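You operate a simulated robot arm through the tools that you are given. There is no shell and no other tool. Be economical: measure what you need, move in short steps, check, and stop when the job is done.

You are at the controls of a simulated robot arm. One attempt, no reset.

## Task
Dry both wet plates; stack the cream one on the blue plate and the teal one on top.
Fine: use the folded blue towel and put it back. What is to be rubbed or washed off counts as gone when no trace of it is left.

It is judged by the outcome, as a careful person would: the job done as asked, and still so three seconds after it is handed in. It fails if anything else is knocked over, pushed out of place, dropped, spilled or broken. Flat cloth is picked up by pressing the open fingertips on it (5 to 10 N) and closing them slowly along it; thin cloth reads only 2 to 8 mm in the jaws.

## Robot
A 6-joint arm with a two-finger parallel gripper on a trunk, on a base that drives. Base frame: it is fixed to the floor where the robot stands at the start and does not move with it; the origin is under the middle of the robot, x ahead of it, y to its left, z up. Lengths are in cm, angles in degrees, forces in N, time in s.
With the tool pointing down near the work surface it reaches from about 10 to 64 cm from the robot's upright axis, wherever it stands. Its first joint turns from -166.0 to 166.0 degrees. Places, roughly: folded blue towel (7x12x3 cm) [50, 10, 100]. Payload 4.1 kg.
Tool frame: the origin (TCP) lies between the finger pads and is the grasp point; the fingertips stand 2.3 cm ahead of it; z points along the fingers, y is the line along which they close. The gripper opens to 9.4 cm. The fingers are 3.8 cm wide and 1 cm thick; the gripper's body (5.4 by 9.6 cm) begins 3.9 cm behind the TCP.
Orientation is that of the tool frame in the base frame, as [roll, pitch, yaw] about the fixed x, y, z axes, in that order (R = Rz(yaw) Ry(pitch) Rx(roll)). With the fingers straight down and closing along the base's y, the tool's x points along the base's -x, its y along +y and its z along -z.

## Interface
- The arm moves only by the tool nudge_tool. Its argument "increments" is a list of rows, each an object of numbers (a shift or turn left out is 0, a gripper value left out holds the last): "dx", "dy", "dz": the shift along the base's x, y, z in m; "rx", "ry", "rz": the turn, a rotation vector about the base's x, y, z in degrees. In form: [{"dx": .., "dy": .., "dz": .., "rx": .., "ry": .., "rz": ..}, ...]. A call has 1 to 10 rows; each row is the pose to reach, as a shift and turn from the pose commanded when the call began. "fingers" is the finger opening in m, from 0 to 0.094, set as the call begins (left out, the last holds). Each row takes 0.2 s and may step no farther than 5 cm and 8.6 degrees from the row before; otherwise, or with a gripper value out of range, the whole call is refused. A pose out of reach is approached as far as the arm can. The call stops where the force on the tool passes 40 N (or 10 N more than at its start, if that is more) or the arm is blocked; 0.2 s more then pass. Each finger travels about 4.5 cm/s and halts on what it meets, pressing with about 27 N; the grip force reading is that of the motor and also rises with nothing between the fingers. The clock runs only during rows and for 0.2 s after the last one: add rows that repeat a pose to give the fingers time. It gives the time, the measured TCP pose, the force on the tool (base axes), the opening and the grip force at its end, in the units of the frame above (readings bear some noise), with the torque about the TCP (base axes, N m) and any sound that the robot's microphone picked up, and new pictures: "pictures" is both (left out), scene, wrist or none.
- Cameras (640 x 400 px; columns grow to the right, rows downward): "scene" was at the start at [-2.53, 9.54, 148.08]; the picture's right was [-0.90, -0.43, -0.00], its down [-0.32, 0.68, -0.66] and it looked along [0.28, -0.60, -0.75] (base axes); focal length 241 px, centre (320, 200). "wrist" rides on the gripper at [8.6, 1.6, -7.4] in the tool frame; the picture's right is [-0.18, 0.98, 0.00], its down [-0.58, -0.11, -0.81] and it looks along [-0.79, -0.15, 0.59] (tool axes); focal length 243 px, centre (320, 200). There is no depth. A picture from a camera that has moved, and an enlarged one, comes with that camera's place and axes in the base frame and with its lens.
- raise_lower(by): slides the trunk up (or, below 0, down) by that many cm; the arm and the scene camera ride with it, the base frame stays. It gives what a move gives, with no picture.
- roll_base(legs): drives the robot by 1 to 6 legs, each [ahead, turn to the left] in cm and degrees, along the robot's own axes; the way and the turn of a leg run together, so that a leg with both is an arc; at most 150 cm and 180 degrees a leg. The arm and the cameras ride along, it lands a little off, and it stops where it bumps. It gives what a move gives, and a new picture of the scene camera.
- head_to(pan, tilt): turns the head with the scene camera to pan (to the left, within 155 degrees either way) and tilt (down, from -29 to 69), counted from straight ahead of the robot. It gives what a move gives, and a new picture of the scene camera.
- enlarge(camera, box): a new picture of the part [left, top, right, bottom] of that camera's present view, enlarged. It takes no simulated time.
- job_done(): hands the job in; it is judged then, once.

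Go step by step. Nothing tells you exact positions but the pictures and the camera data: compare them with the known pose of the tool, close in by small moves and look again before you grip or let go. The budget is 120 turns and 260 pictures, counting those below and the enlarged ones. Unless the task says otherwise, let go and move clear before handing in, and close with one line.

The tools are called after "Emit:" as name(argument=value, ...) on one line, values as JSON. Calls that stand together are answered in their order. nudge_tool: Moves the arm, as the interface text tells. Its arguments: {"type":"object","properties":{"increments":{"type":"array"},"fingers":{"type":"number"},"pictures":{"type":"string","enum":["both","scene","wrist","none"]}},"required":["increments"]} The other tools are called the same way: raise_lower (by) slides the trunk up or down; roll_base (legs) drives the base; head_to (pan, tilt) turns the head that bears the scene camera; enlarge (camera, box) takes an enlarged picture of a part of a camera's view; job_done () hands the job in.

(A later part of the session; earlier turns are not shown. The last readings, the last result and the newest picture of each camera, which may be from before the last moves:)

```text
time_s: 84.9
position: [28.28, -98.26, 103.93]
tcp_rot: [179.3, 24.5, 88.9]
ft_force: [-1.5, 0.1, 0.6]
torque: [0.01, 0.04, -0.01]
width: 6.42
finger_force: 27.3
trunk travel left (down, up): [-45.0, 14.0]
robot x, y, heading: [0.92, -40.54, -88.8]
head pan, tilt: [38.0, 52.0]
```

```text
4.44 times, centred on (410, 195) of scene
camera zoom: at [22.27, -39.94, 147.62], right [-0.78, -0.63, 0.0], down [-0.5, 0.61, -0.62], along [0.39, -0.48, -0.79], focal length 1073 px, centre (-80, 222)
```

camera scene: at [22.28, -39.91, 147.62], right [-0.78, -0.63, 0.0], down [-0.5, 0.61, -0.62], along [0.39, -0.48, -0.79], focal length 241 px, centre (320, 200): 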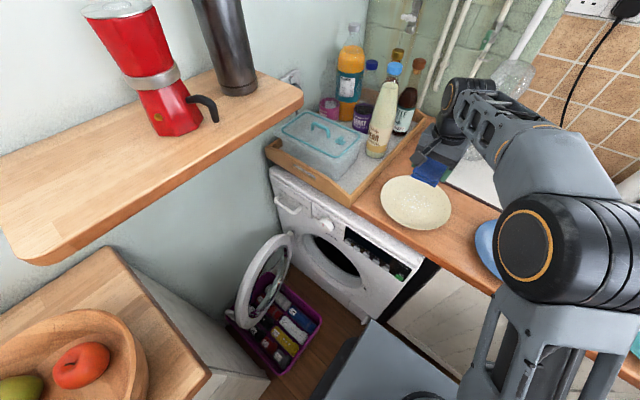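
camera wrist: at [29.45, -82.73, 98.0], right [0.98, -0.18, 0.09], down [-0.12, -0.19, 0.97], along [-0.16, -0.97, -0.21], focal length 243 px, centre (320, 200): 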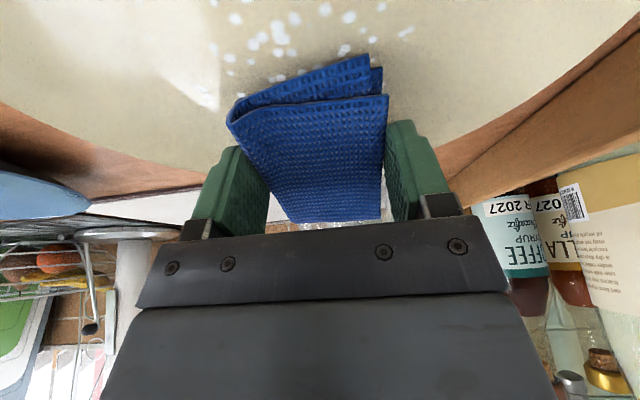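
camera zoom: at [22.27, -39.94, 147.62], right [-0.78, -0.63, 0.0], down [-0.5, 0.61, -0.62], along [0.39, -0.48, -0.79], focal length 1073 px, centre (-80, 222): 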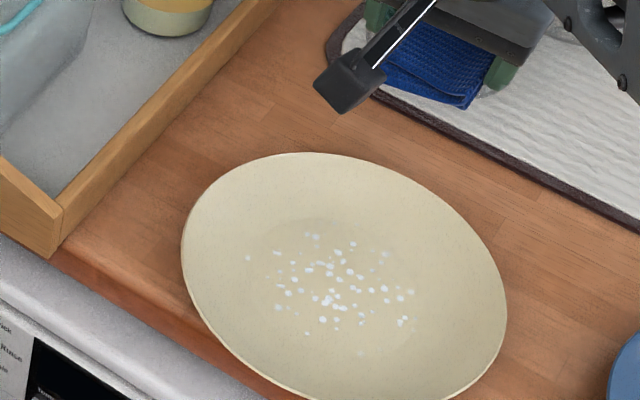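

The towel's edge corners were catching the sloped wall above the well floor and dragging the plate along. I'll recentre over the well (about 26, -88) and go down until it truly touches the floor.

Emit:
nudge_tool(increments=[{"dx": -0.01, "dy": 0.03, "dz": -0.03}, {"dx": -0.02, "dy": 0.06, "dz": -0.06}, {"dx": -0.023, "dy": 0.071, "dz": -0.088}], pictures="none")

Emit:
nudge_tool(increments=[{"dz": -0.004}], pictures="none")

Emit:
nudge_tool(increments=[{"dz": -0.003}], pictures="none")

Emit:
enlarge(camera="wrist", box=[80, 0, 560, 250])

Emit:
enlarge(camera="scene", box=[350, 150, 470, 240])

```text
time_s: 85.7
position: [26.02, -91.25, 94.91]
tcp_rot: [179.2, 24.6, 88.9]
ft_force: [-0.1, -0.2, -0.7]
torque: [0.0, -0.04, -0.01]
width: 6.44
finger_force: 27.3
trunk travel left (down, up): [-45.0, 14.0]
robot x, y, heading: [0.53, -40.62, -88.9]
head pan, tilt: [38.0, 52.0]
```

```text
time_s: 86.1
position: [26.01, -91.31, 94.64]
tcp_rot: [179.1, 24.8, 89.1]
ft_force: [-0.4, -1.1, 15.8]
torque: [0.27, 0.08, 0.02]
width: 6.45
finger_force: 27.5
trunk travel left (down, up): [-45.0, 14.0]
robot x, y, heading: [0.68, -40.27, -88.8]
head pan, tilt: [38.0, 52.0]
```

```text
time_s: 86.5
position: [26.0, -91.34, 94.55]
tcp_rot: [179.0, 25.0, 88.9]
ft_force: [1.0, -7.8, 28.4]
torque: [0.3, 0.01, -0.03]
width: 6.47
finger_force: 26.8
trunk travel left (down, up): [-45.0, 14.0]
robot x, y, heading: [0.97, -40.18, -88.7]
head pan, tilt: [38.0, 52.0]
```

```text
1.33 times, centred on (320, 125) of wrist
camera zoom: at [27.68, -80.3, 97.62], right [0.98, -0.18, 0.09], down [-0.13, -0.19, 0.97], along [-0.16, -0.97, -0.2], focal length 324 px, centre (320, 300)
```

zoom: 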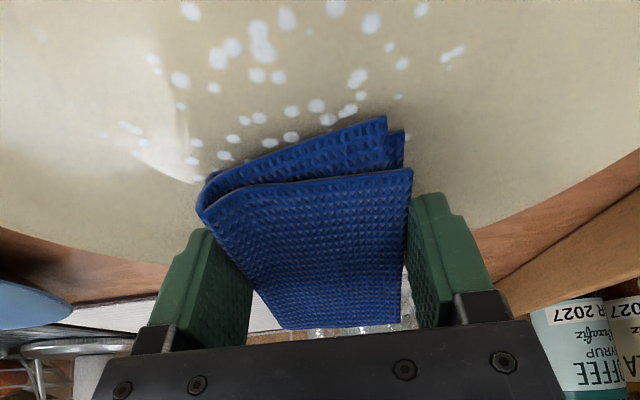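

```text
4.44 times, centred on (410, 195) of scene
camera zoom: at [22.18, -39.82, 147.68], right [-0.78, -0.63, 0.0], down [-0.5, 0.61, -0.62], along [0.39, -0.48, -0.79], focal length 1073 px, centre (-80, 222)
```

zoom: 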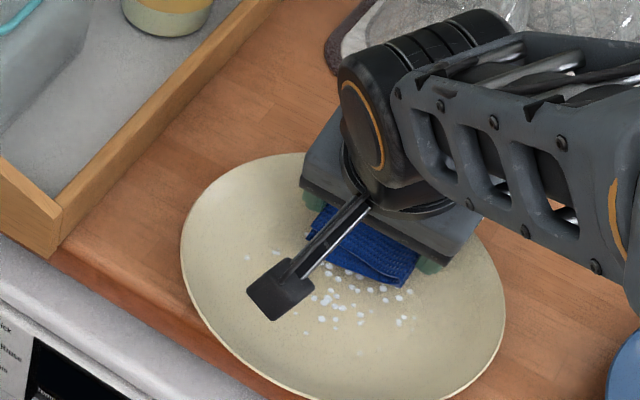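

Now at true floor contact. I'll do pulling strokes: lift, move to the near side, press lightly, then drag away.

Emit:
nudge_tool(increments=[{"dz": 0.015}, {"dz": 0.015, "dy": 0.035}, {"dz": 0.003, "dy": 0.035}, {"dz": 0.003, "dy": 0.035}, {"dz": 0.003, "dy": 0.022}, {"dz": 0.003, "dy": 0.01}, {"dz": 0.003, "dy": 0}, {"dz": 0.003, "dy": -0.012}, {"dz": 0.003, "dy": -0.025}], pictures="none")

Emit:
enlarge(camera="wrist", box=[80, 0, 560, 250])

Emit:
enlarge(camera="scene", box=[350, 150, 470, 240])

```text
time_s: 88.5
position: [26.06, -93.74, 94.49]
tcp_rot: [179.2, 24.5, 89.0]
ft_force: [-0.9, 1.0, -0.7]
torque: [0.01, -0.04, -0.03]
width: 6.42
finger_force: 27.0
trunk travel left (down, up): [-45.0, 14.0]
robot x, y, heading: [0.65, -40.31, -88.8]
head pan, tilt: [38.0, 52.0]
```

```text
1.33 times, centred on (320, 125) of wrist
camera zoom: at [27.72, -82.77, 97.69], right [0.98, -0.18, 0.09], down [-0.12, -0.19, 0.97], along [-0.16, -0.96, -0.21], focal length 324 px, centre (320, 300)
```

zoom: 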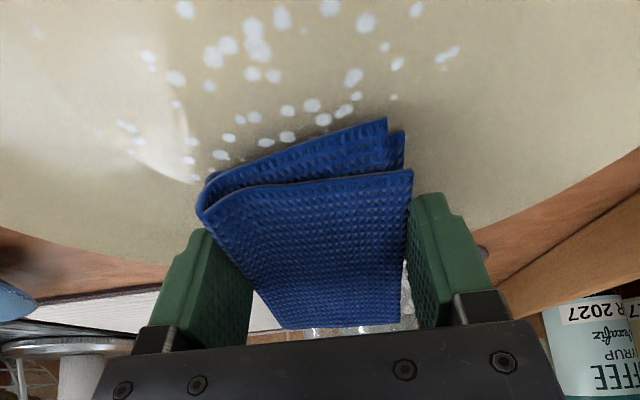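

```text
4.44 times, centred on (410, 195) of scene
camera zoom: at [22.27, -39.9, 147.63], right [-0.78, -0.63, 0.0], down [-0.5, 0.61, -0.62], along [0.39, -0.48, -0.79], focal length 1073 px, centre (-80, 222)
```

zoom: 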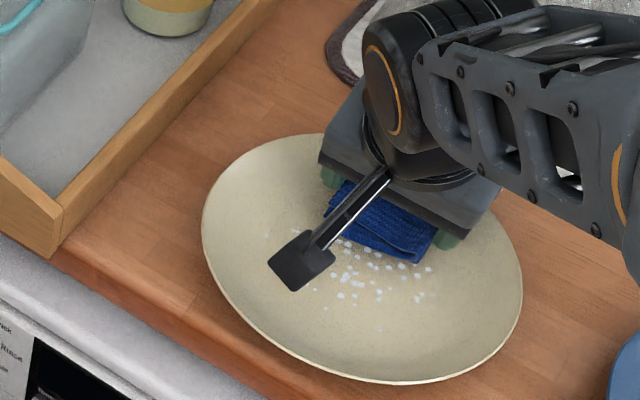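

The plate seems to stick to the towel in straight strokes, and hard pressing makes the towel slip in the grip. Twisting the towel edge about the well centre should slip against the plate instead, since its foot ring resists rotation. I set about 6 N and twist.

Emit:
nudge_tool(increments=[{"dz": -0.002}], pictures="none")

Emit:
nudge_tool(increments=[{"dz": -0.001}], pictures="none")

```text
time_s: 88.9
position: [25.96, -93.66, 94.45]
tcp_rot: [179.0, 24.8, 89.0]
ft_force: [-0.6, -1.8, 11.3]
torque: [0.17, 0.04, -0.02]
width: 6.45
finger_force: 27.0
trunk travel left (down, up): [-45.0, 14.0]
robot x, y, heading: [0.98, -40.14, -89.1]
head pan, tilt: [38.0, 52.0]
```

```text
time_s: 89.3
position: [25.99, -93.64, 94.39]
tcp_rot: [179.0, 24.8, 88.9]
ft_force: [-0.4, -1.2, 20.5]
torque: [0.42, 0.07, 0.03]
width: 6.43
finger_force: 27.1
trunk travel left (down, up): [-45.0, 14.0]
robot x, y, heading: [0.57, -40.38, -89.1]
head pan, tilt: [38.0, 52.0]
```

Emit:
nudge_tool(increments=[{"dz": 0.001, "dx": 0.0039, "dy": 0.0003, "rz": 8}, {"dz": 0.001, "dx": 0.0077, "dy": 0.0011, "rz": 16}, {"dz": 0.001, "dx": 0.0114, "dy": 0.0024, "rz": 24}, {"dz": 0.001, "dx": 0.0148, "dy": 0.0043, "rz": 32}, {"dz": 0.001, "dx": 0.018, "dy": 0.0066, "rz": 40}, {"dz": 0.001, "dx": 0.0208, "dy": 0.0093, "rz": 48}, {"dz": 0.001, "dx": 0.0232, "dy": 0.0123, "rz": 56}, {"dz": 0.001, "dx": 0.0252, "dy": 0.0157, "rz": 64}, {"dz": 0.001, "dx": 0.0266, "dy": 0.0194, "rz": 72}, {"dz": 0.001, "dx": 0.0276, "dy": 0.0231, "rz": 80}])

Emit:
enlarge(camera="scene", box=[350, 150, 470, 240])

```text
time_s: 91.5
position: [28.65, -91.21, 94.54]
tcp_rot: [179.2, 24.7, 169.2]
ft_force: [0.0, -1.7, 9.5]
torque: [-0.02, 0.23, 0.03]
width: 6.41
finger_force: 27.4
trunk travel left (down, up): [-45.0, 14.0]
robot x, y, heading: [0.71, -40.25, -88.6]
head pan, tilt: [38.0, 52.0]
camera scene: at [22.23, -39.85, 147.63], right [-0.78, -0.63, 0.0], down [-0.5, 0.61, -0.62], along [0.39, -0.48, -0.79], focal length 241 px, centre (320, 200)
camera wrist: at [18.17, -87.65, 97.56], right [0.34, 0.93, 0.09], down [0.17, -0.16, 0.97], along [0.92, -0.32, -0.21], focal length 243 px, centre (320, 200)
```

scene: 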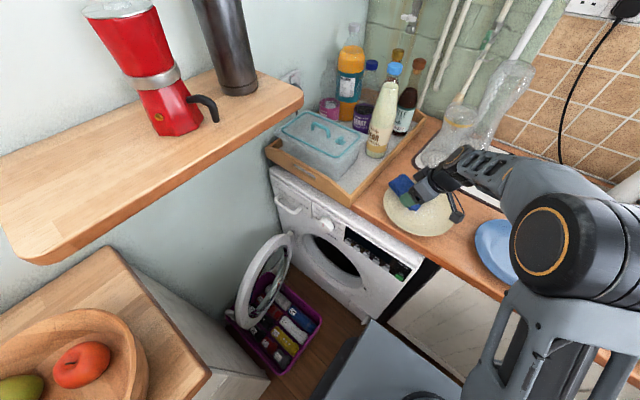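
wrist: 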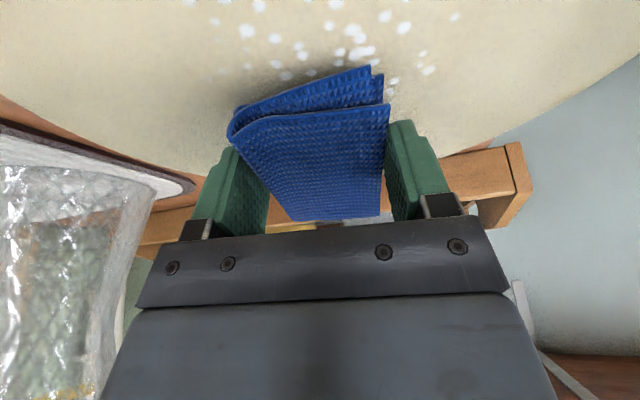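

```text
4.44 times, centred on (410, 195) of scene
camera zoom: at [22.23, -39.85, 147.63], right [-0.78, -0.63, 0.0], down [-0.5, 0.61, -0.62], along [0.39, -0.48, -0.79], focal length 1073 px, centre (-80, 222)
```

zoom: 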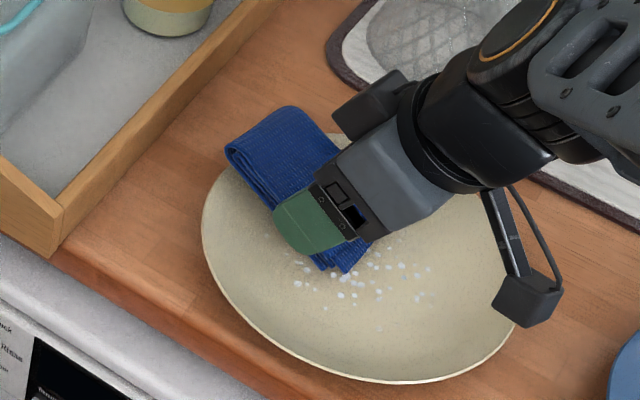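

The plate stayed put this time and some swept droplets look fainter. I'll sweep back and forth several more times.

Emit:
nudge_tool(increments=[{"dx": -0.001, "dy": -0.0037, "rz": -8}, {"dx": -0.0024, "dy": -0.0074, "rz": -16}, {"dx": -0.0044, "dy": -0.0108, "rz": -24}, {"dx": -0.0068, "dy": -0.0138, "rz": -32}, {"dx": -0.0096, "dy": -0.0165, "rz": -40}, {"dx": -0.0128, "dy": -0.0188, "rz": -48}, {"dx": -0.0162, "dy": -0.0207, "rz": -56}, {"dx": -0.0199, "dy": -0.022, "rz": -64}, {"dx": -0.0237, "dy": -0.0228, "rz": -72}, {"dx": -0.0276, "dy": -0.0231, "rz": -80}], pictures="none")

Emit:
nudge_tool(increments=[{"dx": -0.0039, "dy": 0.0003, "rz": -8}, {"dx": -0.0077, "dy": 0.0011, "rz": -16}, {"dx": -0.0114, "dy": 0.0024, "rz": -24}, {"dx": -0.0148, "dy": 0.0043, "rz": -32}, {"dx": -0.018, "dy": 0.0066, "rz": -40}, {"dx": -0.0208, "dy": 0.0093, "rz": -48}], pictures="none")

Emit:
enlarge(camera="wrist", box=[80, 0, 560, 250])

Emit:
enlarge(camera="scene", box=[350, 150, 470, 240])

```text
time_s: 93.7
position: [25.98, -93.62, 94.3]
tcp_rot: [179.3, 24.8, 88.9]
ft_force: [2.3, -0.9, 19.7]
torque: [0.36, -0.09, -0.09]
width: 6.43
finger_force: 27.2
trunk travel left (down, up): [-45.0, 14.0]
robot x, y, heading: [0.8, -40.19, -88.9]
head pan, tilt: [38.0, 52.0]
```

```text
time_s: 95.1
position: [23.9, -92.7, 94.26]
tcp_rot: [179.4, 24.6, 40.7]
ft_force: [1.2, -2.8, 5.7]
torque: [0.01, -0.17, -0.06]
width: 6.46
finger_force: 26.6
trunk travel left (down, up): [-45.0, 14.0]
robot x, y, heading: [1.1, -40.38, -89.2]
head pan, tilt: [38.0, 52.0]
```

```text
1.33 times, centred on (320, 125) of wrist
camera zoom: at [33.12, -86.67, 97.47], right [0.52, -0.85, 0.09], down [-0.22, -0.04, 0.97], along [-0.82, -0.53, -0.21], focal length 324 px, centre (320, 300)
```

zoom: 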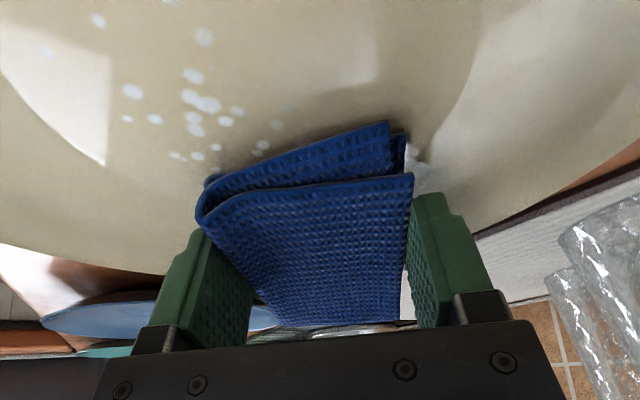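

```text
4.44 times, centred on (410, 195) of scene
camera zoom: at [22.27, -39.89, 147.62], right [-0.78, -0.63, 0.0], down [-0.5, 0.61, -0.62], along [0.39, -0.48, -0.79], focal length 1073 px, centre (-80, 222)
```

zoom: 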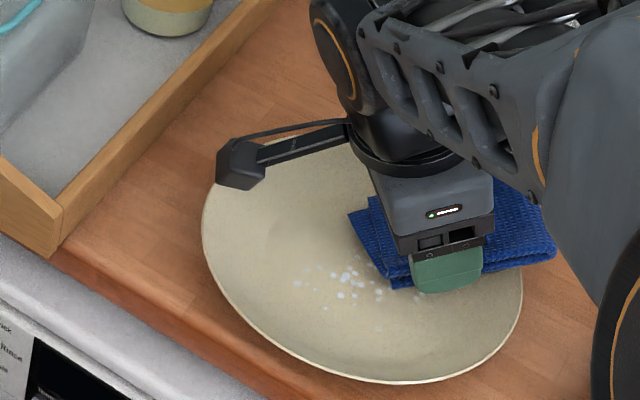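

Twisting works: most droplets in the swept disc are gone. The rest sit about 3 cm nearer to me, so I shift the pivot there and sweep again.

Emit:
nudge_tool(increments=[{"dz": 0.012}, {"dz": 0.012, "dy": 0.027, "dx": -0.002}, {"dz": 0.0, "dy": 0.027, "dx": -0.002}], pictures="none")

```text
time_s: 95.9
position: [23.75, -90.0, 94.35]
tcp_rot: [179.2, 24.6, 41.0]
ft_force: [0.0, -0.5, 0.8]
torque: [0.01, 0.01, -0.01]
width: 6.42
finger_force: 26.6
trunk travel left (down, up): [-45.0, 14.0]
robot x, y, heading: [1.07, -40.48, -88.7]
head pan, tilt: [38.0, 52.0]
```

Emit:
nudge_tool(increments=[{"dz": -0.0015}], pictures="none")

Emit:
nudge_tool(increments=[{"dz": -0.0005}], pictures="none")

```text
time_s: 96.3
position: [23.86, -89.98, 94.35]
tcp_rot: [179.1, 24.6, 40.9]
ft_force: [-0.8, 0.2, 6.2]
torque: [0.06, -0.12, -0.02]
width: 6.42
finger_force: 26.5
trunk travel left (down, up): [-45.0, 14.0]
robot x, y, heading: [0.99, -40.23, -89.2]
head pan, tilt: [38.0, 52.0]
```

```text
time_s: 96.7
position: [23.88, -89.99, 94.21]
tcp_rot: [179.2, 24.6, 40.9]
ft_force: [-0.5, -0.5, 12.5]
torque: [0.25, -0.21, 0.03]
width: 6.41
finger_force: 26.8
trunk travel left (down, up): [-45.0, 14.0]
robot x, y, heading: [0.55, -40.45, -89.1]
head pan, tilt: [38.0, 52.0]
```

Emit:
nudge_tool(increments=[{"dx": 0.0028, "dy": -0.0027, "rz": 8}, {"dx": 0.006, "dy": -0.005, "rz": 16}, {"dx": 0.0094, "dy": -0.0068, "rz": 24}, {"dx": 0.0131, "dy": -0.0082, "rz": 32}, {"dx": 0.0169, "dy": -0.009, "rz": 40}, {"dx": 0.0208, "dy": -0.0093, "rz": 48}, {"dx": 0.0247, "dy": -0.009, "rz": 56}, {"dx": 0.0285, "dy": -0.0082, "rz": 64}, {"dx": 0.0322, "dy": -0.0068, "rz": 72}, {"dx": 0.0357, "dy": -0.005, "rz": 80}], pictures="none")

Emit:
nudge_tool(increments=[{"dx": 0.0032, "dy": 0.0023, "rz": 8}, {"dx": 0.006, "dy": 0.005, "rz": 16}, {"dx": 0.0084, "dy": 0.0081, "rz": 24}, {"dx": 0.0103, "dy": 0.0115, "rz": 32}, {"dx": 0.0118, "dy": 0.0151, "rz": 40}, {"dx": 0.0127, "dy": 0.0189, "rz": 48}], pictures="none")

Emit:
enlarge(camera="wrist", box=[80, 0, 560, 250])

Emit:
enlarge(camera="scene", box=[350, 150, 470, 240])

```text
time_s: 98.9
position: [27.29, -90.36, 94.28]
tcp_rot: [179.2, 24.7, 121.1]
ft_force: [-2.7, -1.7, 17.4]
torque: [0.32, 0.27, 0.04]
width: 6.45
finger_force: 26.9
trunk travel left (down, up): [-45.0, 14.0]
robot x, y, heading: [0.85, -40.2, -88.8]
head pan, tilt: [38.0, 52.0]
```

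```text
time_s: 100.3
position: [28.5, -88.61, 94.17]
tcp_rot: [179.3, 24.5, 169.1]
ft_force: [0.6, -3.7, 16.3]
torque: [0.0, 0.37, 0.09]
width: 6.41
finger_force: 27.6
trunk travel left (down, up): [-45.0, 14.0]
robot x, y, heading: [0.94, -40.11, -88.8]
head pan, tilt: [38.0, 52.0]
```

```text
1.33 times, centred on (320, 125) of wrist
camera zoom: at [18.01, -84.96, 97.3], right [0.34, 0.93, 0.09], down [0.17, -0.15, 0.97], along [0.92, -0.32, -0.21], focal length 324 px, centre (320, 300)
```

zoom: 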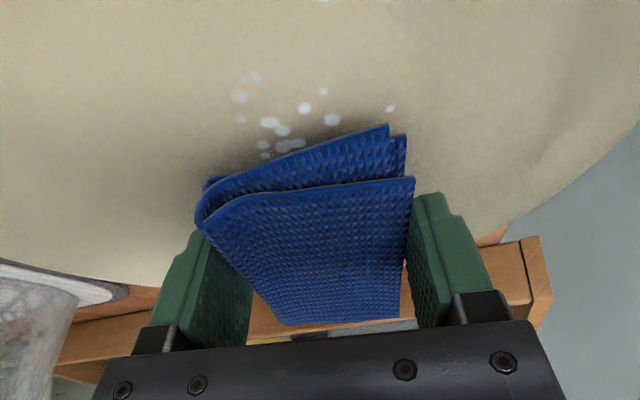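

```text
4.44 times, centred on (410, 195) of scene
camera zoom: at [22.22, -39.83, 147.64], right [-0.78, -0.63, 0.0], down [-0.5, 0.61, -0.62], along [0.39, -0.48, -0.79], focal length 1073 px, centre (-80, 222)
```

zoom: 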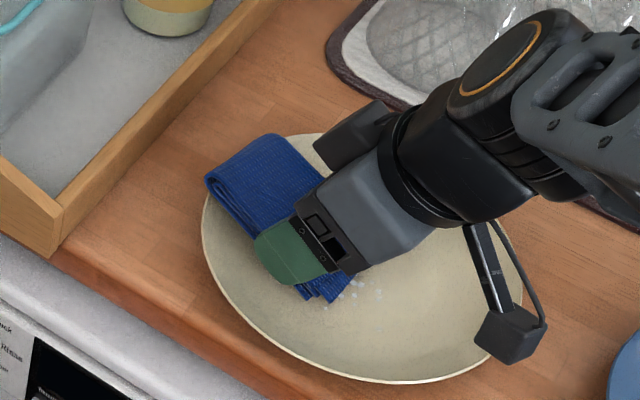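

Only a small patch is left, about 1.2 cm to the -x side. I move the pivot there and sweep back.

Emit:
nudge_tool(increments=[{"dz": 0.012}, {"dz": 0.012, "dy": -0.004, "dx": -0.013}, {"dz": 0.0005, "dy": -0.004, "dx": -0.013}], pictures="none")

Emit:
nudge_tool(increments=[{"dz": -0.0005}], pictures="none")

```text
time_s: 101.1
position: [27.3, -89.0, 94.14]
tcp_rot: [179.3, 24.7, 168.9]
ft_force: [0.6, 1.9, 2.6]
torque: [0.08, 0.06, -0.05]
width: 6.42
finger_force: 27.6
trunk travel left (down, up): [-45.0, 14.0]
robot x, y, heading: [0.97, -40.32, -89.0]
head pan, tilt: [38.0, 52.0]
```

```text
time_s: 101.5
position: [27.21, -88.92, 94.23]
tcp_rot: [179.3, 24.6, 169.0]
ft_force: [-0.7, 1.0, 2.5]
torque: [0.03, 0.05, 0.01]
width: 6.42
finger_force: 27.3
trunk travel left (down, up): [-45.0, 14.0]
robot x, y, heading: [0.76, -40.35, -88.6]
head pan, tilt: [38.0, 52.0]
```

Emit:
nudge_tool(increments=[{"dz": -0.001, "dx": -0.0009, "dy": -0.0038, "rz": -8}, {"dz": -0.001, "dx": -0.0024, "dy": -0.0074, "rz": -16}, {"dz": -0.001, "dx": -0.0044, "dy": -0.0108, "rz": -24}, {"dz": -0.001, "dx": -0.0068, "dy": -0.0139, "rz": -32}, {"dz": -0.001, "dx": -0.0096, "dy": -0.0166, "rz": -40}, {"dz": -0.001, "dx": -0.0127, "dy": -0.0189, "rz": -48}, {"dz": -0.001, "dx": -0.0162, "dy": -0.0207, "rz": -56}, {"dz": -0.001, "dx": -0.0199, "dy": -0.0221, "rz": -64}, {"dz": -0.001, "dx": -0.0237, "dy": -0.0229, "rz": -72}, {"dz": -0.001, "dx": -0.0276, "dy": -0.0231, "rz": -80}], pictures="none")

Emit:
nudge_tool(increments=[{"dx": -0.0039, "dy": 0.0003, "rz": -8}, {"dx": -0.0077, "dy": 0.0011, "rz": -16}, {"dx": -0.0114, "dy": 0.0024, "rz": -24}, {"dx": -0.0148, "dy": 0.0043, "rz": -32}, {"dx": -0.018, "dy": 0.0066, "rz": -40}, {"dx": -0.0208, "dy": 0.0093, "rz": -48}], pictures="none")

Emit:
nudge_tool(increments=[{"dz": 0.03}, {"dz": 0.06, "dx": -0.02}, {"dz": 0.09, "dx": -0.05}, {"dz": 0.09, "dx": -0.09}], pictures="none")

Emit:
enlarge(camera="scene", box=[350, 150, 470, 240])

Emit:
enlarge(camera="wrist", box=[0, 0, 640, 400])

```text
time_s: 103.7
position: [24.54, -91.32, 94.11]
tcp_rot: [179.1, 24.7, 88.9]
ft_force: [4.7, -1.0, 20.7]
torque: [0.5, -0.15, -0.1]
width: 6.42
finger_force: 27.6
trunk travel left (down, up): [-45.0, 14.0]
robot x, y, heading: [0.81, -40.38, -89.1]
head pan, tilt: [38.0, 52.0]
```

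```text
time_s: 105.1
position: [22.43, -90.15, 94.0]
tcp_rot: [179.3, 24.6, 40.8]
ft_force: [-1.1, 1.5, 11.8]
torque: [0.22, -0.17, 0.05]
width: 6.43
finger_force: 26.8
trunk travel left (down, up): [-45.0, 14.0]
robot x, y, heading: [0.59, -40.22, -88.9]
head pan, tilt: [38.0, 52.0]
```

```text
time_s: 106.1
position: [13.45, -90.57, 102.99]
tcp_rot: [179.4, 24.5, 41.0]
ft_force: [-0.4, -0.4, 0.6]
torque: [0.01, 0.0, -0.01]
width: 6.44
finger_force: 26.9
trunk travel left (down, up): [-45.0, 14.0]
robot x, y, heading: [0.99, -40.37, -88.8]
head pan, tilt: [38.0, 52.0]
```

```text
4.44 times, centred on (410, 195) of scene
camera zoom: at [22.25, -39.9, 147.63], right [-0.78, -0.63, 0.0], down [-0.5, 0.61, -0.62], along [0.39, -0.48, -0.79], focal length 1073 px, centre (-80, 222)
```

zoom: 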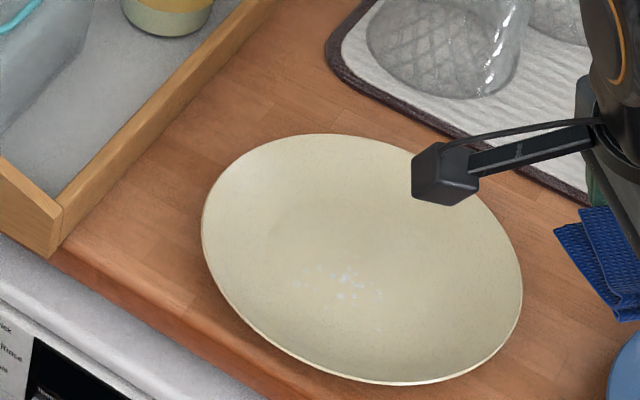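

```text
1.00 times, centred on (320, 200) of wrist
camera zoom: at [22.71, -84.54, 106.16], right [0.52, -0.85, 0.09], down [-0.23, -0.04, 0.97], along [-0.82, -0.53, -0.21], focal length 243 px, centre (320, 200)
```

zoom: 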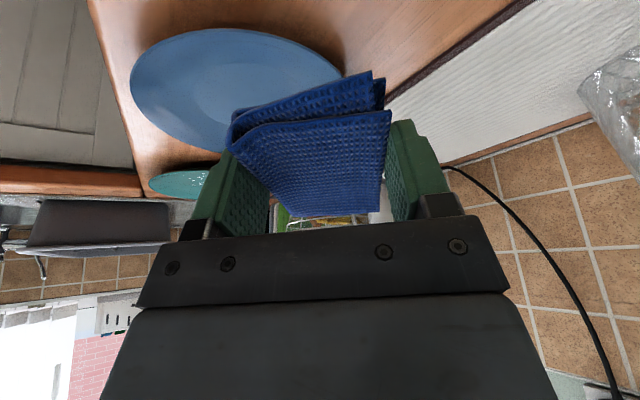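

Only faint traces remain, near the pivot point where a twist hardly slips. I'll offset the pivot about 2 cm to the side so the edge sweeps across them.

Emit:
nudge_tool(increments=[{"dx": 0.04, "dy": 0.004}, {"dx": 0.0835, "dy": 0.0077}, {"dx": 0.0835, "dy": 0.0077, "dz": -0.04}, {"dx": 0.0835, "dy": 0.0077, "dz": -0.08}, {"dx": 0.0835, "dy": 0.0077, "dz": -0.089}], pictures="none")

Emit:
nudge_tool(increments=[{"dz": -0.001}], pictures="none")

```text
time_s: 107.3
position: [21.77, -89.76, 94.21]
tcp_rot: [179.0, 24.6, 41.0]
ft_force: [0.0, -0.3, 6.0]
torque: [0.24, 0.14, -0.01]
width: 6.48
finger_force: 26.9
trunk travel left (down, up): [-45.0, 14.0]
robot x, y, heading: [1.02, -40.49, -88.8]
head pan, tilt: [38.0, 52.0]
```

```text
time_s: 107.7
position: [21.77, -89.7, 94.23]
tcp_rot: [179.0, 24.6, 40.9]
ft_force: [0.2, -3.6, 13.1]
torque: [0.28, 0.12, 0.08]
width: 6.46
finger_force: 26.9
trunk travel left (down, up): [-45.0, 14.0]
robot x, y, heading: [0.77, -40.45, -88.8]
head pan, tilt: [38.0, 52.0]
```

Emit:
nudge_tool(increments=[{"dx": 0.0028, "dy": -0.0027, "rz": 8}, {"dx": 0.006, "dy": -0.005, "rz": 16}, {"dx": 0.0094, "dy": -0.0068, "rz": 24}, {"dx": 0.0131, "dy": -0.0082, "rz": 32}, {"dx": 0.0169, "dy": -0.009, "rz": 40}, {"dx": 0.0208, "dy": -0.0093, "rz": 48}, {"dx": 0.0247, "dy": -0.009, "rz": 56}, {"dx": 0.0285, "dy": -0.0082, "rz": 64}, {"dx": 0.0322, "dy": -0.0068, "rz": 72}, {"dx": 0.0357, "dy": -0.005, "rz": 80}], pictures="none")

Emit:
nudge_tool(increments=[{"dx": -0.0035, "dy": -0.0018, "rz": -8}, {"dx": -0.0072, "dy": -0.0032, "rz": -16}, {"dx": -0.011, "dy": -0.004, "rz": -24}, {"dx": -0.0149, "dy": -0.0043, "rz": -32}, {"dx": -0.0188, "dy": -0.004, "rz": -40}, {"dx": -0.0226, "dy": -0.0032, "rz": -48}, {"dx": -0.0263, "dy": -0.0018, "rz": -56}, {"dx": -0.0297, "dy": 0.0, "rz": -64}, {"dx": -0.0329, "dy": 0.0023, "rz": -72}, {"dx": -0.0357, "dy": 0.005, "rz": -80}], pictures="none")

Emit:
nudge_tool(increments=[{"dz": 0.03}, {"dz": 0.06, "dx": -0.02}, {"dz": 0.09, "dx": -0.05}, {"dz": 0.09, "dx": -0.09}], pictures="none")

Emit:
enlarge(camera="scene", box=[380, 170, 460, 230])

```text
time_s: 109.9
position: [25.24, -90.02, 94.16]
tcp_rot: [179.3, 24.6, 120.9]
ft_force: [-5.3, 2.9, 13.2]
torque: [0.02, 0.57, -0.1]
width: 6.44
finger_force: 27.1
trunk travel left (down, up): [-45.0, 14.0]
robot x, y, heading: [1.06, -40.49, -89.1]
head pan, tilt: [38.0, 52.0]
```

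```text
time_s: 112.1
position: [21.69, -89.59, 94.1]
tcp_rot: [179.1, 24.5, 40.7]
ft_force: [-4.3, -9.8, 29.7]
torque: [0.53, 0.32, 0.19]
width: 6.42
finger_force: 27.1
trunk travel left (down, up): [-45.0, 14.0]
robot x, y, heading: [0.86, -40.32, -89.0]
head pan, tilt: [38.0, 52.0]
```

```text
time_s: 113.1
position: [12.6, -89.45, 102.85]
tcp_rot: [179.3, 24.5, 41.0]
ft_force: [-0.9, 0.3, 0.0]
torque: [0.02, 0.01, -0.02]
width: 6.43
finger_force: 26.9
trunk travel left (down, up): [-45.0, 14.0]
robot x, y, heading: [0.76, -40.5, -88.8]
head pan, tilt: [38.0, 52.0]
```

```text
6.67 times, centred on (420, 200) of scene
camera zoom: at [22.25, -39.9, 147.63], right [-0.78, -0.63, 0.0], down [-0.5, 0.61, -0.62], along [0.39, -0.48, -0.79], focal length 1609 px, centre (-347, 200)
```

zoom: 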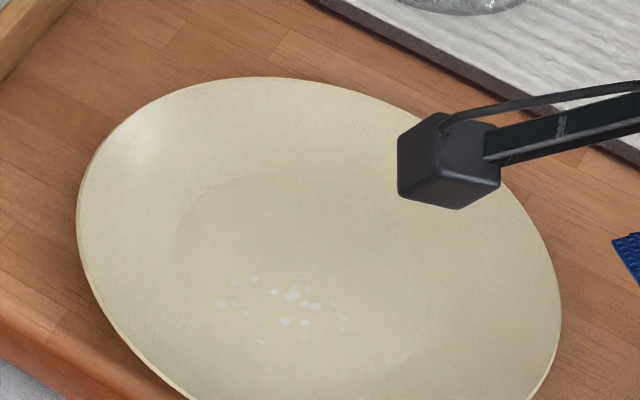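

The leftover spots are about 2 cm nearer than the plate centre. I'll pivot at the plate centre and sweep the edge's end across them, at yaw about 137→217.

Emit:
nudge_tool(increments=[{"rz": 8, "dx": 0.01}, {"rz": 16, "dx": 0.03}, {"rz": 24, "dx": 0.06}, {"rz": 32, "dx": 0.09}, {"rz": 40, "dx": 0.12, "dy": -0.01}, {"rz": 48, "dx": 0.154, "dy": -0.02}, {"rz": 56, "dx": 0.154, "dy": -0.026}, {"rz": 64, "dx": 0.154, "dy": -0.026}, {"rz": 72, "dx": 0.154, "dy": -0.026}, {"rz": 80, "dx": 0.154, "dy": -0.026}], pictures="none")

Emit:
nudge_tool(increments=[{"rz": 8}, {"rz": 16}, {"rz": 16, "dz": -0.045}, {"rz": 16, "dz": -0.08}, {"rz": 16, "dz": -0.087}], pictures="none")

Emit:
nudge_tool(increments=[{"dz": -0.001}], pictures="none")

```text
time_s: 115.3
position: [28.16, -92.11, 102.96]
tcp_rot: [179.2, 24.7, 121.1]
ft_force: [0.8, -0.2, -0.7]
torque: [0.01, -0.03, -0.01]
width: 6.42
finger_force: 26.7
trunk travel left (down, up): [-45.0, 14.0]
robot x, y, heading: [0.85, -40.39, -89.0]
head pan, tilt: [38.0, 52.0]
```

```text
time_s: 116.5
position: [28.38, -92.18, 94.22]
tcp_rot: [179.3, 24.6, 137.0]
ft_force: [0.3, 0.5, -0.2]
torque: [-0.02, 0.0, -0.03]
width: 6.44
finger_force: 27.4
trunk travel left (down, up): [-45.0, 14.0]
robot x, y, heading: [0.94, -40.28, -89.0]
head pan, tilt: [38.0, 52.0]
```

```text
time_s: 116.9
position: [28.42, -92.13, 94.19]
tcp_rot: [179.2, 24.6, 137.1]
ft_force: [-0.8, -0.2, -0.1]
torque: [0.0, 0.02, 0.0]
width: 6.47
finger_force: 26.6
trunk travel left (down, up): [-45.0, 14.0]
robot x, y, heading: [0.87, -40.71, -89.1]
head pan, tilt: [38.0, 52.0]
```

Emit:
nudge_tool(increments=[{"dz": -0.002}], pictures="none")

Emit:
nudge_tool(increments=[{"dz": -0.0015}], pictures="none")

```text
time_s: 117.3
position: [28.22, -92.17, 94.0]
tcp_rot: [179.3, 24.6, 137.0]
ft_force: [1.9, 1.1, 1.7]
torque: [0.03, 0.05, 0.0]
width: 6.44
finger_force: 26.8
trunk travel left (down, up): [-45.0, 14.0]
robot x, y, heading: [1.0, -40.19, -88.9]
head pan, tilt: [38.0, 52.0]
```

```text
time_s: 117.7
position: [28.24, -92.13, 94.02]
tcp_rot: [179.3, 24.8, 137.0]
ft_force: [1.5, 0.1, 8.0]
torque: [0.14, 0.14, -0.02]
width: 6.44
finger_force: 27.0
trunk travel left (down, up): [-45.0, 14.0]
robot x, y, heading: [0.87, -40.35, -88.8]
head pan, tilt: [38.0, 52.0]
```

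Emit:
nudge_tool(increments=[{"dz": -0.0005, "dx": 0.0024, "dy": 0.0031, "rz": 8}, {"dz": -0.0005, "dx": 0.0044, "dy": 0.0065, "rz": 16}, {"dz": -0.0005, "dx": 0.0058, "dy": 0.0101, "rz": 24}, {"dz": -0.0005, "dx": 0.0068, "dy": 0.0139, "rz": 32}, {"dz": -0.0005, "dx": 0.0072, "dy": 0.0178, "rz": 40}, {"dz": -0.0005, "dx": 0.007, "dy": 0.0217, "rz": 48}, {"dz": -0.0005, "dx": 0.0064, "dy": 0.0255, "rz": 56}, {"dz": -0.0005, "dx": 0.0052, "dy": 0.0292, "rz": 64}, {"dz": -0.0005, "dx": 0.0034, "dy": 0.0327, "rz": 72}, {"dz": -0.0005, "dx": 0.0013, "dy": 0.036, "rz": 80}], pictures="none")

Emit:
nudge_tool(increments=[{"dx": 0.0021, "dy": -0.0033, "rz": -8}, {"dx": 0.0039, "dy": -0.0068, "rz": -16}, {"dx": 0.0051, "dy": -0.0105, "rz": -24}, {"dx": 0.0057, "dy": -0.0143, "rz": -32}, {"dx": 0.0059, "dy": -0.0182, "rz": -40}, {"dx": 0.0055, "dy": -0.0221, "rz": -48}, {"dx": 0.0045, "dy": -0.0259, "rz": -56}, {"dx": 0.0031, "dy": -0.0295, "rz": -64}, {"dx": 0.0011, "dy": -0.0329, "rz": -72}, {"dx": -0.0013, "dy": -0.036, "rz": -80}], pictures="none")

Emit:
nudge_tool(increments=[{"dz": 0.04}, {"dz": 0.08}, {"dz": 0.08, "dx": -0.02, "dy": -0.03}], pictures="none")

Emit:
enlarge(camera="scene", box=[380, 170, 460, 230])

```text
time_s: 119.9
position: [28.39, -88.52, 93.85]
tcp_rot: [179.4, 24.6, -142.8]
ft_force: [0.1, -3.9, 18.1]
torque: [-0.43, 0.36, 0.09]
width: 6.44
finger_force: 26.4
trunk travel left (down, up): [-45.0, 14.0]
robot x, y, heading: [0.72, -40.15, -88.9]
head pan, tilt: [38.0, 52.0]
```

```text
time_s: 122.1
position: [28.02, -92.11, 93.86]
tcp_rot: [179.3, 24.6, 136.9]
ft_force: [0.7, -0.1, 6.3]
torque: [-0.02, 0.04, 0.08]
width: 6.44
finger_force: 27.0
trunk travel left (down, up): [-45.0, 14.0]
robot x, y, heading: [0.81, -40.52, -88.8]
head pan, tilt: [38.0, 52.0]
```

```text
time_s: 122.9
position: [26.18, -95.13, 101.86]
tcp_rot: [179.2, 24.5, 137.0]
ft_force: [-0.5, 0.2, 0.0]
torque: [0.01, 0.0, 0.02]
width: 6.42
finger_force: 26.9
trunk travel left (down, up): [-45.0, 14.0]
robot x, y, heading: [0.78, -40.57, -89.0]
head pan, tilt: [38.0, 52.0]
```

```text
6.67 times, centred on (420, 200) of scene
camera zoom: at [22.26, -39.91, 147.63], right [-0.78, -0.63, 0.0], down [-0.5, 0.61, -0.62], along [0.39, -0.48, -0.79], focal length 1609 px, centre (-347, 200)
```

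zoom: 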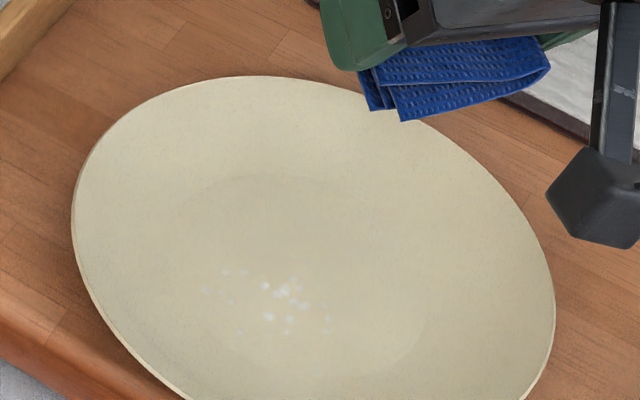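

Still fading, but not done. I shift the pivot 1.3 cm closer to the spots and repeat the sweeps.

Emit:
nudge_tool(increments=[{"dx": 0.019, "dy": 0.03}, {"dx": 0.019, "dy": 0.043}, {"dx": 0.019, "dy": 0.043, "dz": -0.04}, {"dx": 0.019, "dy": 0.043, "dz": -0.075}, {"dx": 0.019, "dy": 0.043, "dz": -0.079}], pictures="none")

Emit:
nudge_tool(increments=[{"dz": -0.001}], pictures="none")

Emit:
enlarge(camera="scene", box=[380, 170, 460, 230])

Emit:
enlarge(camera="wrist", box=[80, 0, 560, 250])

```text
time_s: 124.1
position: [28.32, -90.94, 93.85]
tcp_rot: [179.3, 24.7, 137.0]
ft_force: [-0.3, 0.4, 1.3]
torque: [0.04, 0.06, -0.01]
width: 6.43
finger_force: 27.4
trunk travel left (down, up): [-45.0, 14.0]
robot x, y, heading: [1.01, -40.52, -88.9]
head pan, tilt: [38.0, 52.0]
```

```text
time_s: 124.5
position: [28.18, -90.92, 93.85]
tcp_rot: [179.4, 24.8, 137.1]
ft_force: [3.1, 0.7, 4.0]
torque: [0.1, 0.02, -0.02]
width: 6.43
finger_force: 27.4
trunk travel left (down, up): [-45.0, 14.0]
robot x, y, heading: [0.83, -40.16, -89.1]
head pan, tilt: [38.0, 52.0]
```

```text
6.67 times, centred on (420, 200) of scene
camera zoom: at [22.29, -39.86, 147.64], right [-0.78, -0.63, 0.0], down [-0.5, 0.61, -0.62], along [0.39, -0.48, -0.79], focal length 1609 px, centre (-347, 200)
```

zoom: 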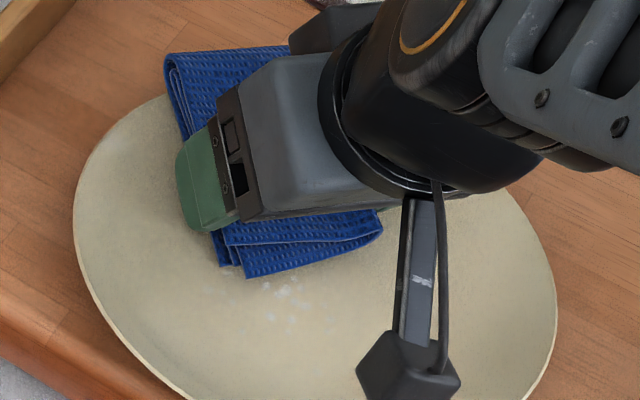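

```text
1.33 times, centred on (320, 125) of wrist
camera zoom: at [21.2, -82.34, 96.99], right [0.79, 0.61, 0.09], down [0.06, -0.22, 0.97], along [0.61, -0.76, -0.21], focal length 324 px, centre (320, 300)
```

zoom: 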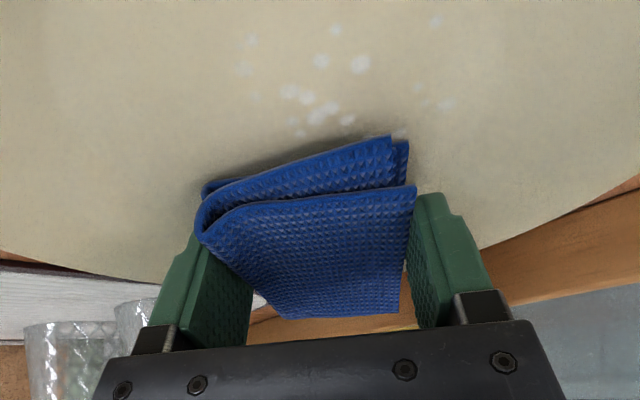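

The droplets are about 2 cm ahead of the edge, perpendicular to it. Sweeping the edge round to the other side (yaw down to about 25) will carry its end over them, so I do that both ways.

Emit:
nudge_tool(increments=[{"dz": -0.001, "dx": -0.0028, "dy": -0.0027, "rz": -8}, {"dz": -0.001, "dx": -0.006, "dy": -0.005, "rz": -16}, {"dz": -0.001, "dx": -0.0094, "dy": -0.0068, "rz": -24}, {"dz": -0.001, "dx": -0.0131, "dy": -0.0082, "rz": -32}, {"dz": -0.001, "dx": -0.0169, "dy": -0.009, "rz": -40}, {"dz": -0.001, "dx": -0.0208, "dy": -0.0093, "rz": -48}, {"dz": -0.001, "dx": -0.0247, "dy": -0.009, "rz": -56}, {"dz": -0.001, "dx": -0.0285, "dy": -0.0082, "rz": -64}, {"dz": -0.001, "dx": -0.0322, "dy": -0.0068, "rz": -72}, {"dz": -0.001, "dx": -0.0357, "dy": -0.005, "rz": -80}], pictures="none")

Emit:
nudge_tool(increments=[{"dx": -0.0032, "dy": 0.0023, "rz": -8}, {"dx": -0.006, "dy": 0.005, "rz": -16}, {"dx": -0.0084, "dy": 0.0081, "rz": -24}, {"dx": -0.0103, "dy": 0.0115, "rz": -32}, {"dx": -0.0084, "dy": 0.0081, "rz": -24}, {"dx": -0.006, "dy": 0.005, "rz": -16}, {"dx": -0.0032, "dy": 0.0023, "rz": -8}, {"dx": 0, "dy": 0, "rz": 0}], pictures="none")

Emit:
enlarge(camera="scene", box=[380, 170, 460, 230])

Emit:
enlarge(camera="wrist", box=[80, 0, 560, 250])

```text
time_s: 126.7
position: [24.42, -91.32, 93.67]
tcp_rot: [179.3, 24.7, 56.7]
ft_force: [1.1, -1.9, 8.8]
torque: [0.15, -0.15, -0.06]
width: 6.44
finger_force: 27.0
trunk travel left (down, up): [-45.0, 14.0]
robot x, y, heading: [0.75, -40.3, -88.6]
head pan, tilt: [38.0, 52.0]
```

```text
time_s: 128.5
position: [24.4, -91.5, 93.9]
tcp_rot: [179.2, 24.4, 57.0]
ft_force: [0.2, 1.6, 9.8]
torque: [0.28, -0.12, 0.03]
width: 6.43
finger_force: 27.1
trunk travel left (down, up): [-45.0, 14.0]
robot x, y, heading: [1.1, -40.25, -89.1]
head pan, tilt: [38.0, 52.0]
```

```text
6.67 times, centred on (420, 200) of scene
camera zoom: at [22.24, -39.8, 147.63], right [-0.78, -0.63, 0.0], down [-0.5, 0.61, -0.62], along [0.39, -0.48, -0.79], focal length 1609 px, centre (-347, 200)
```

zoom: 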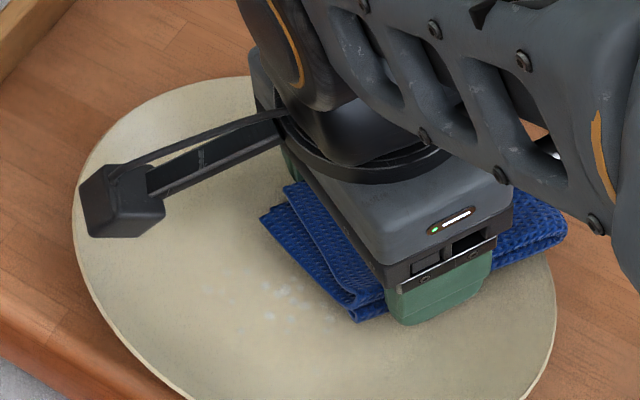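

```text
1.33 times, centred on (320, 125) of wrist
camera zoom: at [31.64, -83.02, 96.9], right [0.74, -0.67, 0.09], down [-0.21, -0.1, 0.97], along [-0.64, -0.74, -0.21], focal length 324 px, centre (320, 300)
```

zoom: 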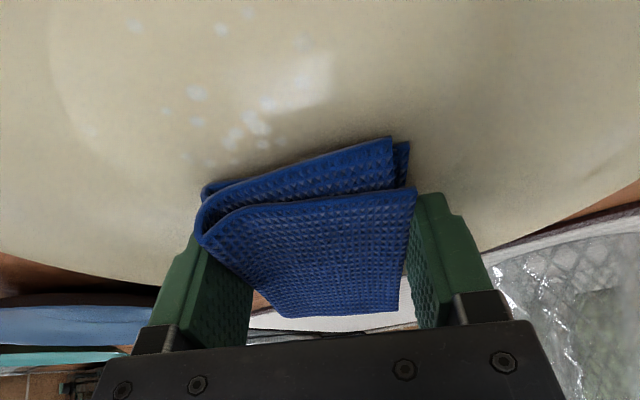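

Nearly gone. I move the pivot slightly so the spots are under the edge's arm, and oscillate over them.

Emit:
nudge_tool(increments=[{"dz": 0.012}, {"dz": 0.012, "dx": 0.012, "dy": 0.013}, {"dz": 0.0005, "dx": 0.012, "dy": 0.013}], pictures="none")

Emit:
nudge_tool(increments=[{"dz": -0.0005}], pictures="none")

```text
time_s: 129.3
position: [25.57, -90.2, 93.72]
tcp_rot: [179.3, 24.5, 57.0]
ft_force: [0.2, -0.7, 0.4]
torque: [0.01, 0.01, -0.01]
width: 6.42
finger_force: 26.9
trunk travel left (down, up): [-45.0, 14.0]
robot x, y, heading: [1.21, -40.65, -88.8]
head pan, tilt: [38.0, 52.0]
```

```text
time_s: 129.7
position: [25.64, -90.2, 93.88]
tcp_rot: [179.3, 24.6, 57.1]
ft_force: [-0.2, -1.1, 3.9]
torque: [0.07, -0.06, 0.01]
width: 6.42
finger_force: 26.9
trunk travel left (down, up): [-45.0, 14.0]
robot x, y, heading: [0.9, -40.49, -89.0]
head pan, tilt: [38.0, 52.0]
```

Emit:
nudge_tool(increments=[{"dz": -0.001, "dx": -0.0032, "dy": 0.0023, "rz": -8}, {"dz": -0.001, "dx": -0.006, "dy": 0.005, "rz": -16}, {"dz": -0.001, "dx": -0.0084, "dy": 0.0081, "rz": -24}, {"dz": -0.001, "dx": -0.0103, "dy": 0.0115, "rz": -32}, {"dz": -0.001, "dx": -0.0118, "dy": 0.0151, "rz": -40}, {"dz": -0.001, "dx": -0.0103, "dy": 0.0115, "rz": -32}, {"dz": -0.001, "dx": -0.0084, "dy": 0.0081, "rz": -24}, {"dz": -0.001, "dx": -0.006, "dy": 0.005, "rz": -16}, {"dz": -0.001, "dx": -0.0032, "dy": 0.0023, "rz": -8}, {"dz": -0.001}], pictures="none")

Emit:
nudge_tool(increments=[{"dx": 0.0035, "dy": -0.0018, "rz": 8}, {"dx": 0.0071, "dy": -0.0032, "rz": 16}, {"dx": 0.0109, "dy": -0.004, "rz": 24}, {"dx": 0.0148, "dy": -0.0043, "rz": 32}, {"dx": 0.0109, "dy": -0.004, "rz": 24}, {"dx": 0.0071, "dy": -0.0032, "rz": 16}, {"dx": 0.0035, "dy": -0.0018, "rz": 8}, {}], pictures="none")

Emit:
enlarge(camera="wrist", box=[80, 0, 560, 250])

Emit:
nudge_tool(increments=[{"dz": 0.04}, {"dz": 0.08}, {"dz": 0.08, "dx": -0.03, "dy": -0.03}, {"dz": 0.08, "dx": -0.06, "dy": -0.06}], pictures="none")

Emit:
enlarge(camera="scene", box=[380, 170, 460, 230])

```text
time_s: 131.9
position: [25.53, -90.09, 93.59]
tcp_rot: [179.2, 24.5, 57.2]
ft_force: [2.7, 2.1, 15.4]
torque: [0.42, -0.3, -0.07]
width: 6.43
finger_force: 26.9
trunk travel left (down, up): [-45.0, 14.0]
robot x, y, heading: [0.78, -40.46, -88.7]
head pan, tilt: [38.0, 52.0]
```

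```text
time_s: 133.7
position: [25.67, -89.95, 93.65]
tcp_rot: [179.2, 24.6, 56.9]
ft_force: [0.7, -2.1, 15.4]
torque: [0.3, -0.23, -0.06]
width: 6.46
finger_force: 26.9
trunk travel left (down, up): [-45.0, 14.0]
robot x, y, heading: [1.11, -40.6, -88.9]
head pan, tilt: [38.0, 52.0]
```

```text
1.33 times, centred on (320, 125) of wrist
camera zoom: at [32.85, -81.64, 96.78], right [0.73, -0.67, 0.09], down [-0.21, -0.1, 0.97], along [-0.65, -0.73, -0.21], focal length 324 px, centre (320, 300)
```

zoom: 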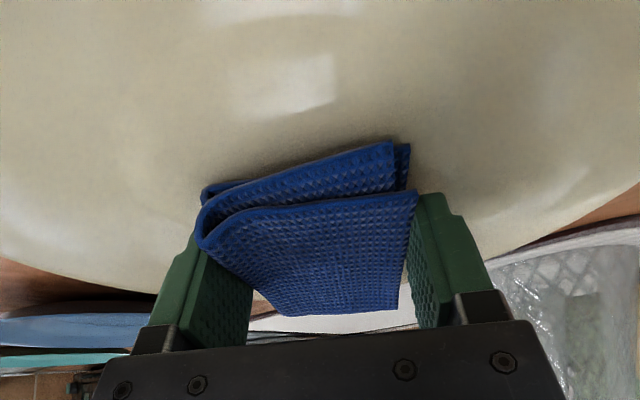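

```text
time_s: 134.7
position: [19.84, -95.8, 101.49]
tcp_rot: [179.4, 24.6, 56.8]
ft_force: [0.3, -0.4, 0.3]
torque: [-0.01, 0.03, -0.01]
width: 6.45
finger_force: 27.2
trunk travel left (down, up): [-45.0, 14.0]
robot x, y, heading: [0.9, -40.42, -89.1]
head pan, tilt: [38.0, 52.0]
```

```text
6.67 times, centred on (420, 200) of scene
camera zoom: at [22.26, -39.95, 147.63], right [-0.78, -0.63, 0.0], down [-0.5, 0.61, -0.62], along [0.39, -0.48, -0.79], focal length 1609 px, centre (-347, 200)
```

zoom: 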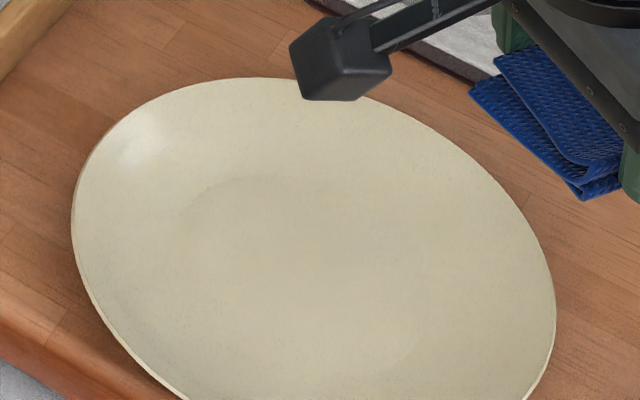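

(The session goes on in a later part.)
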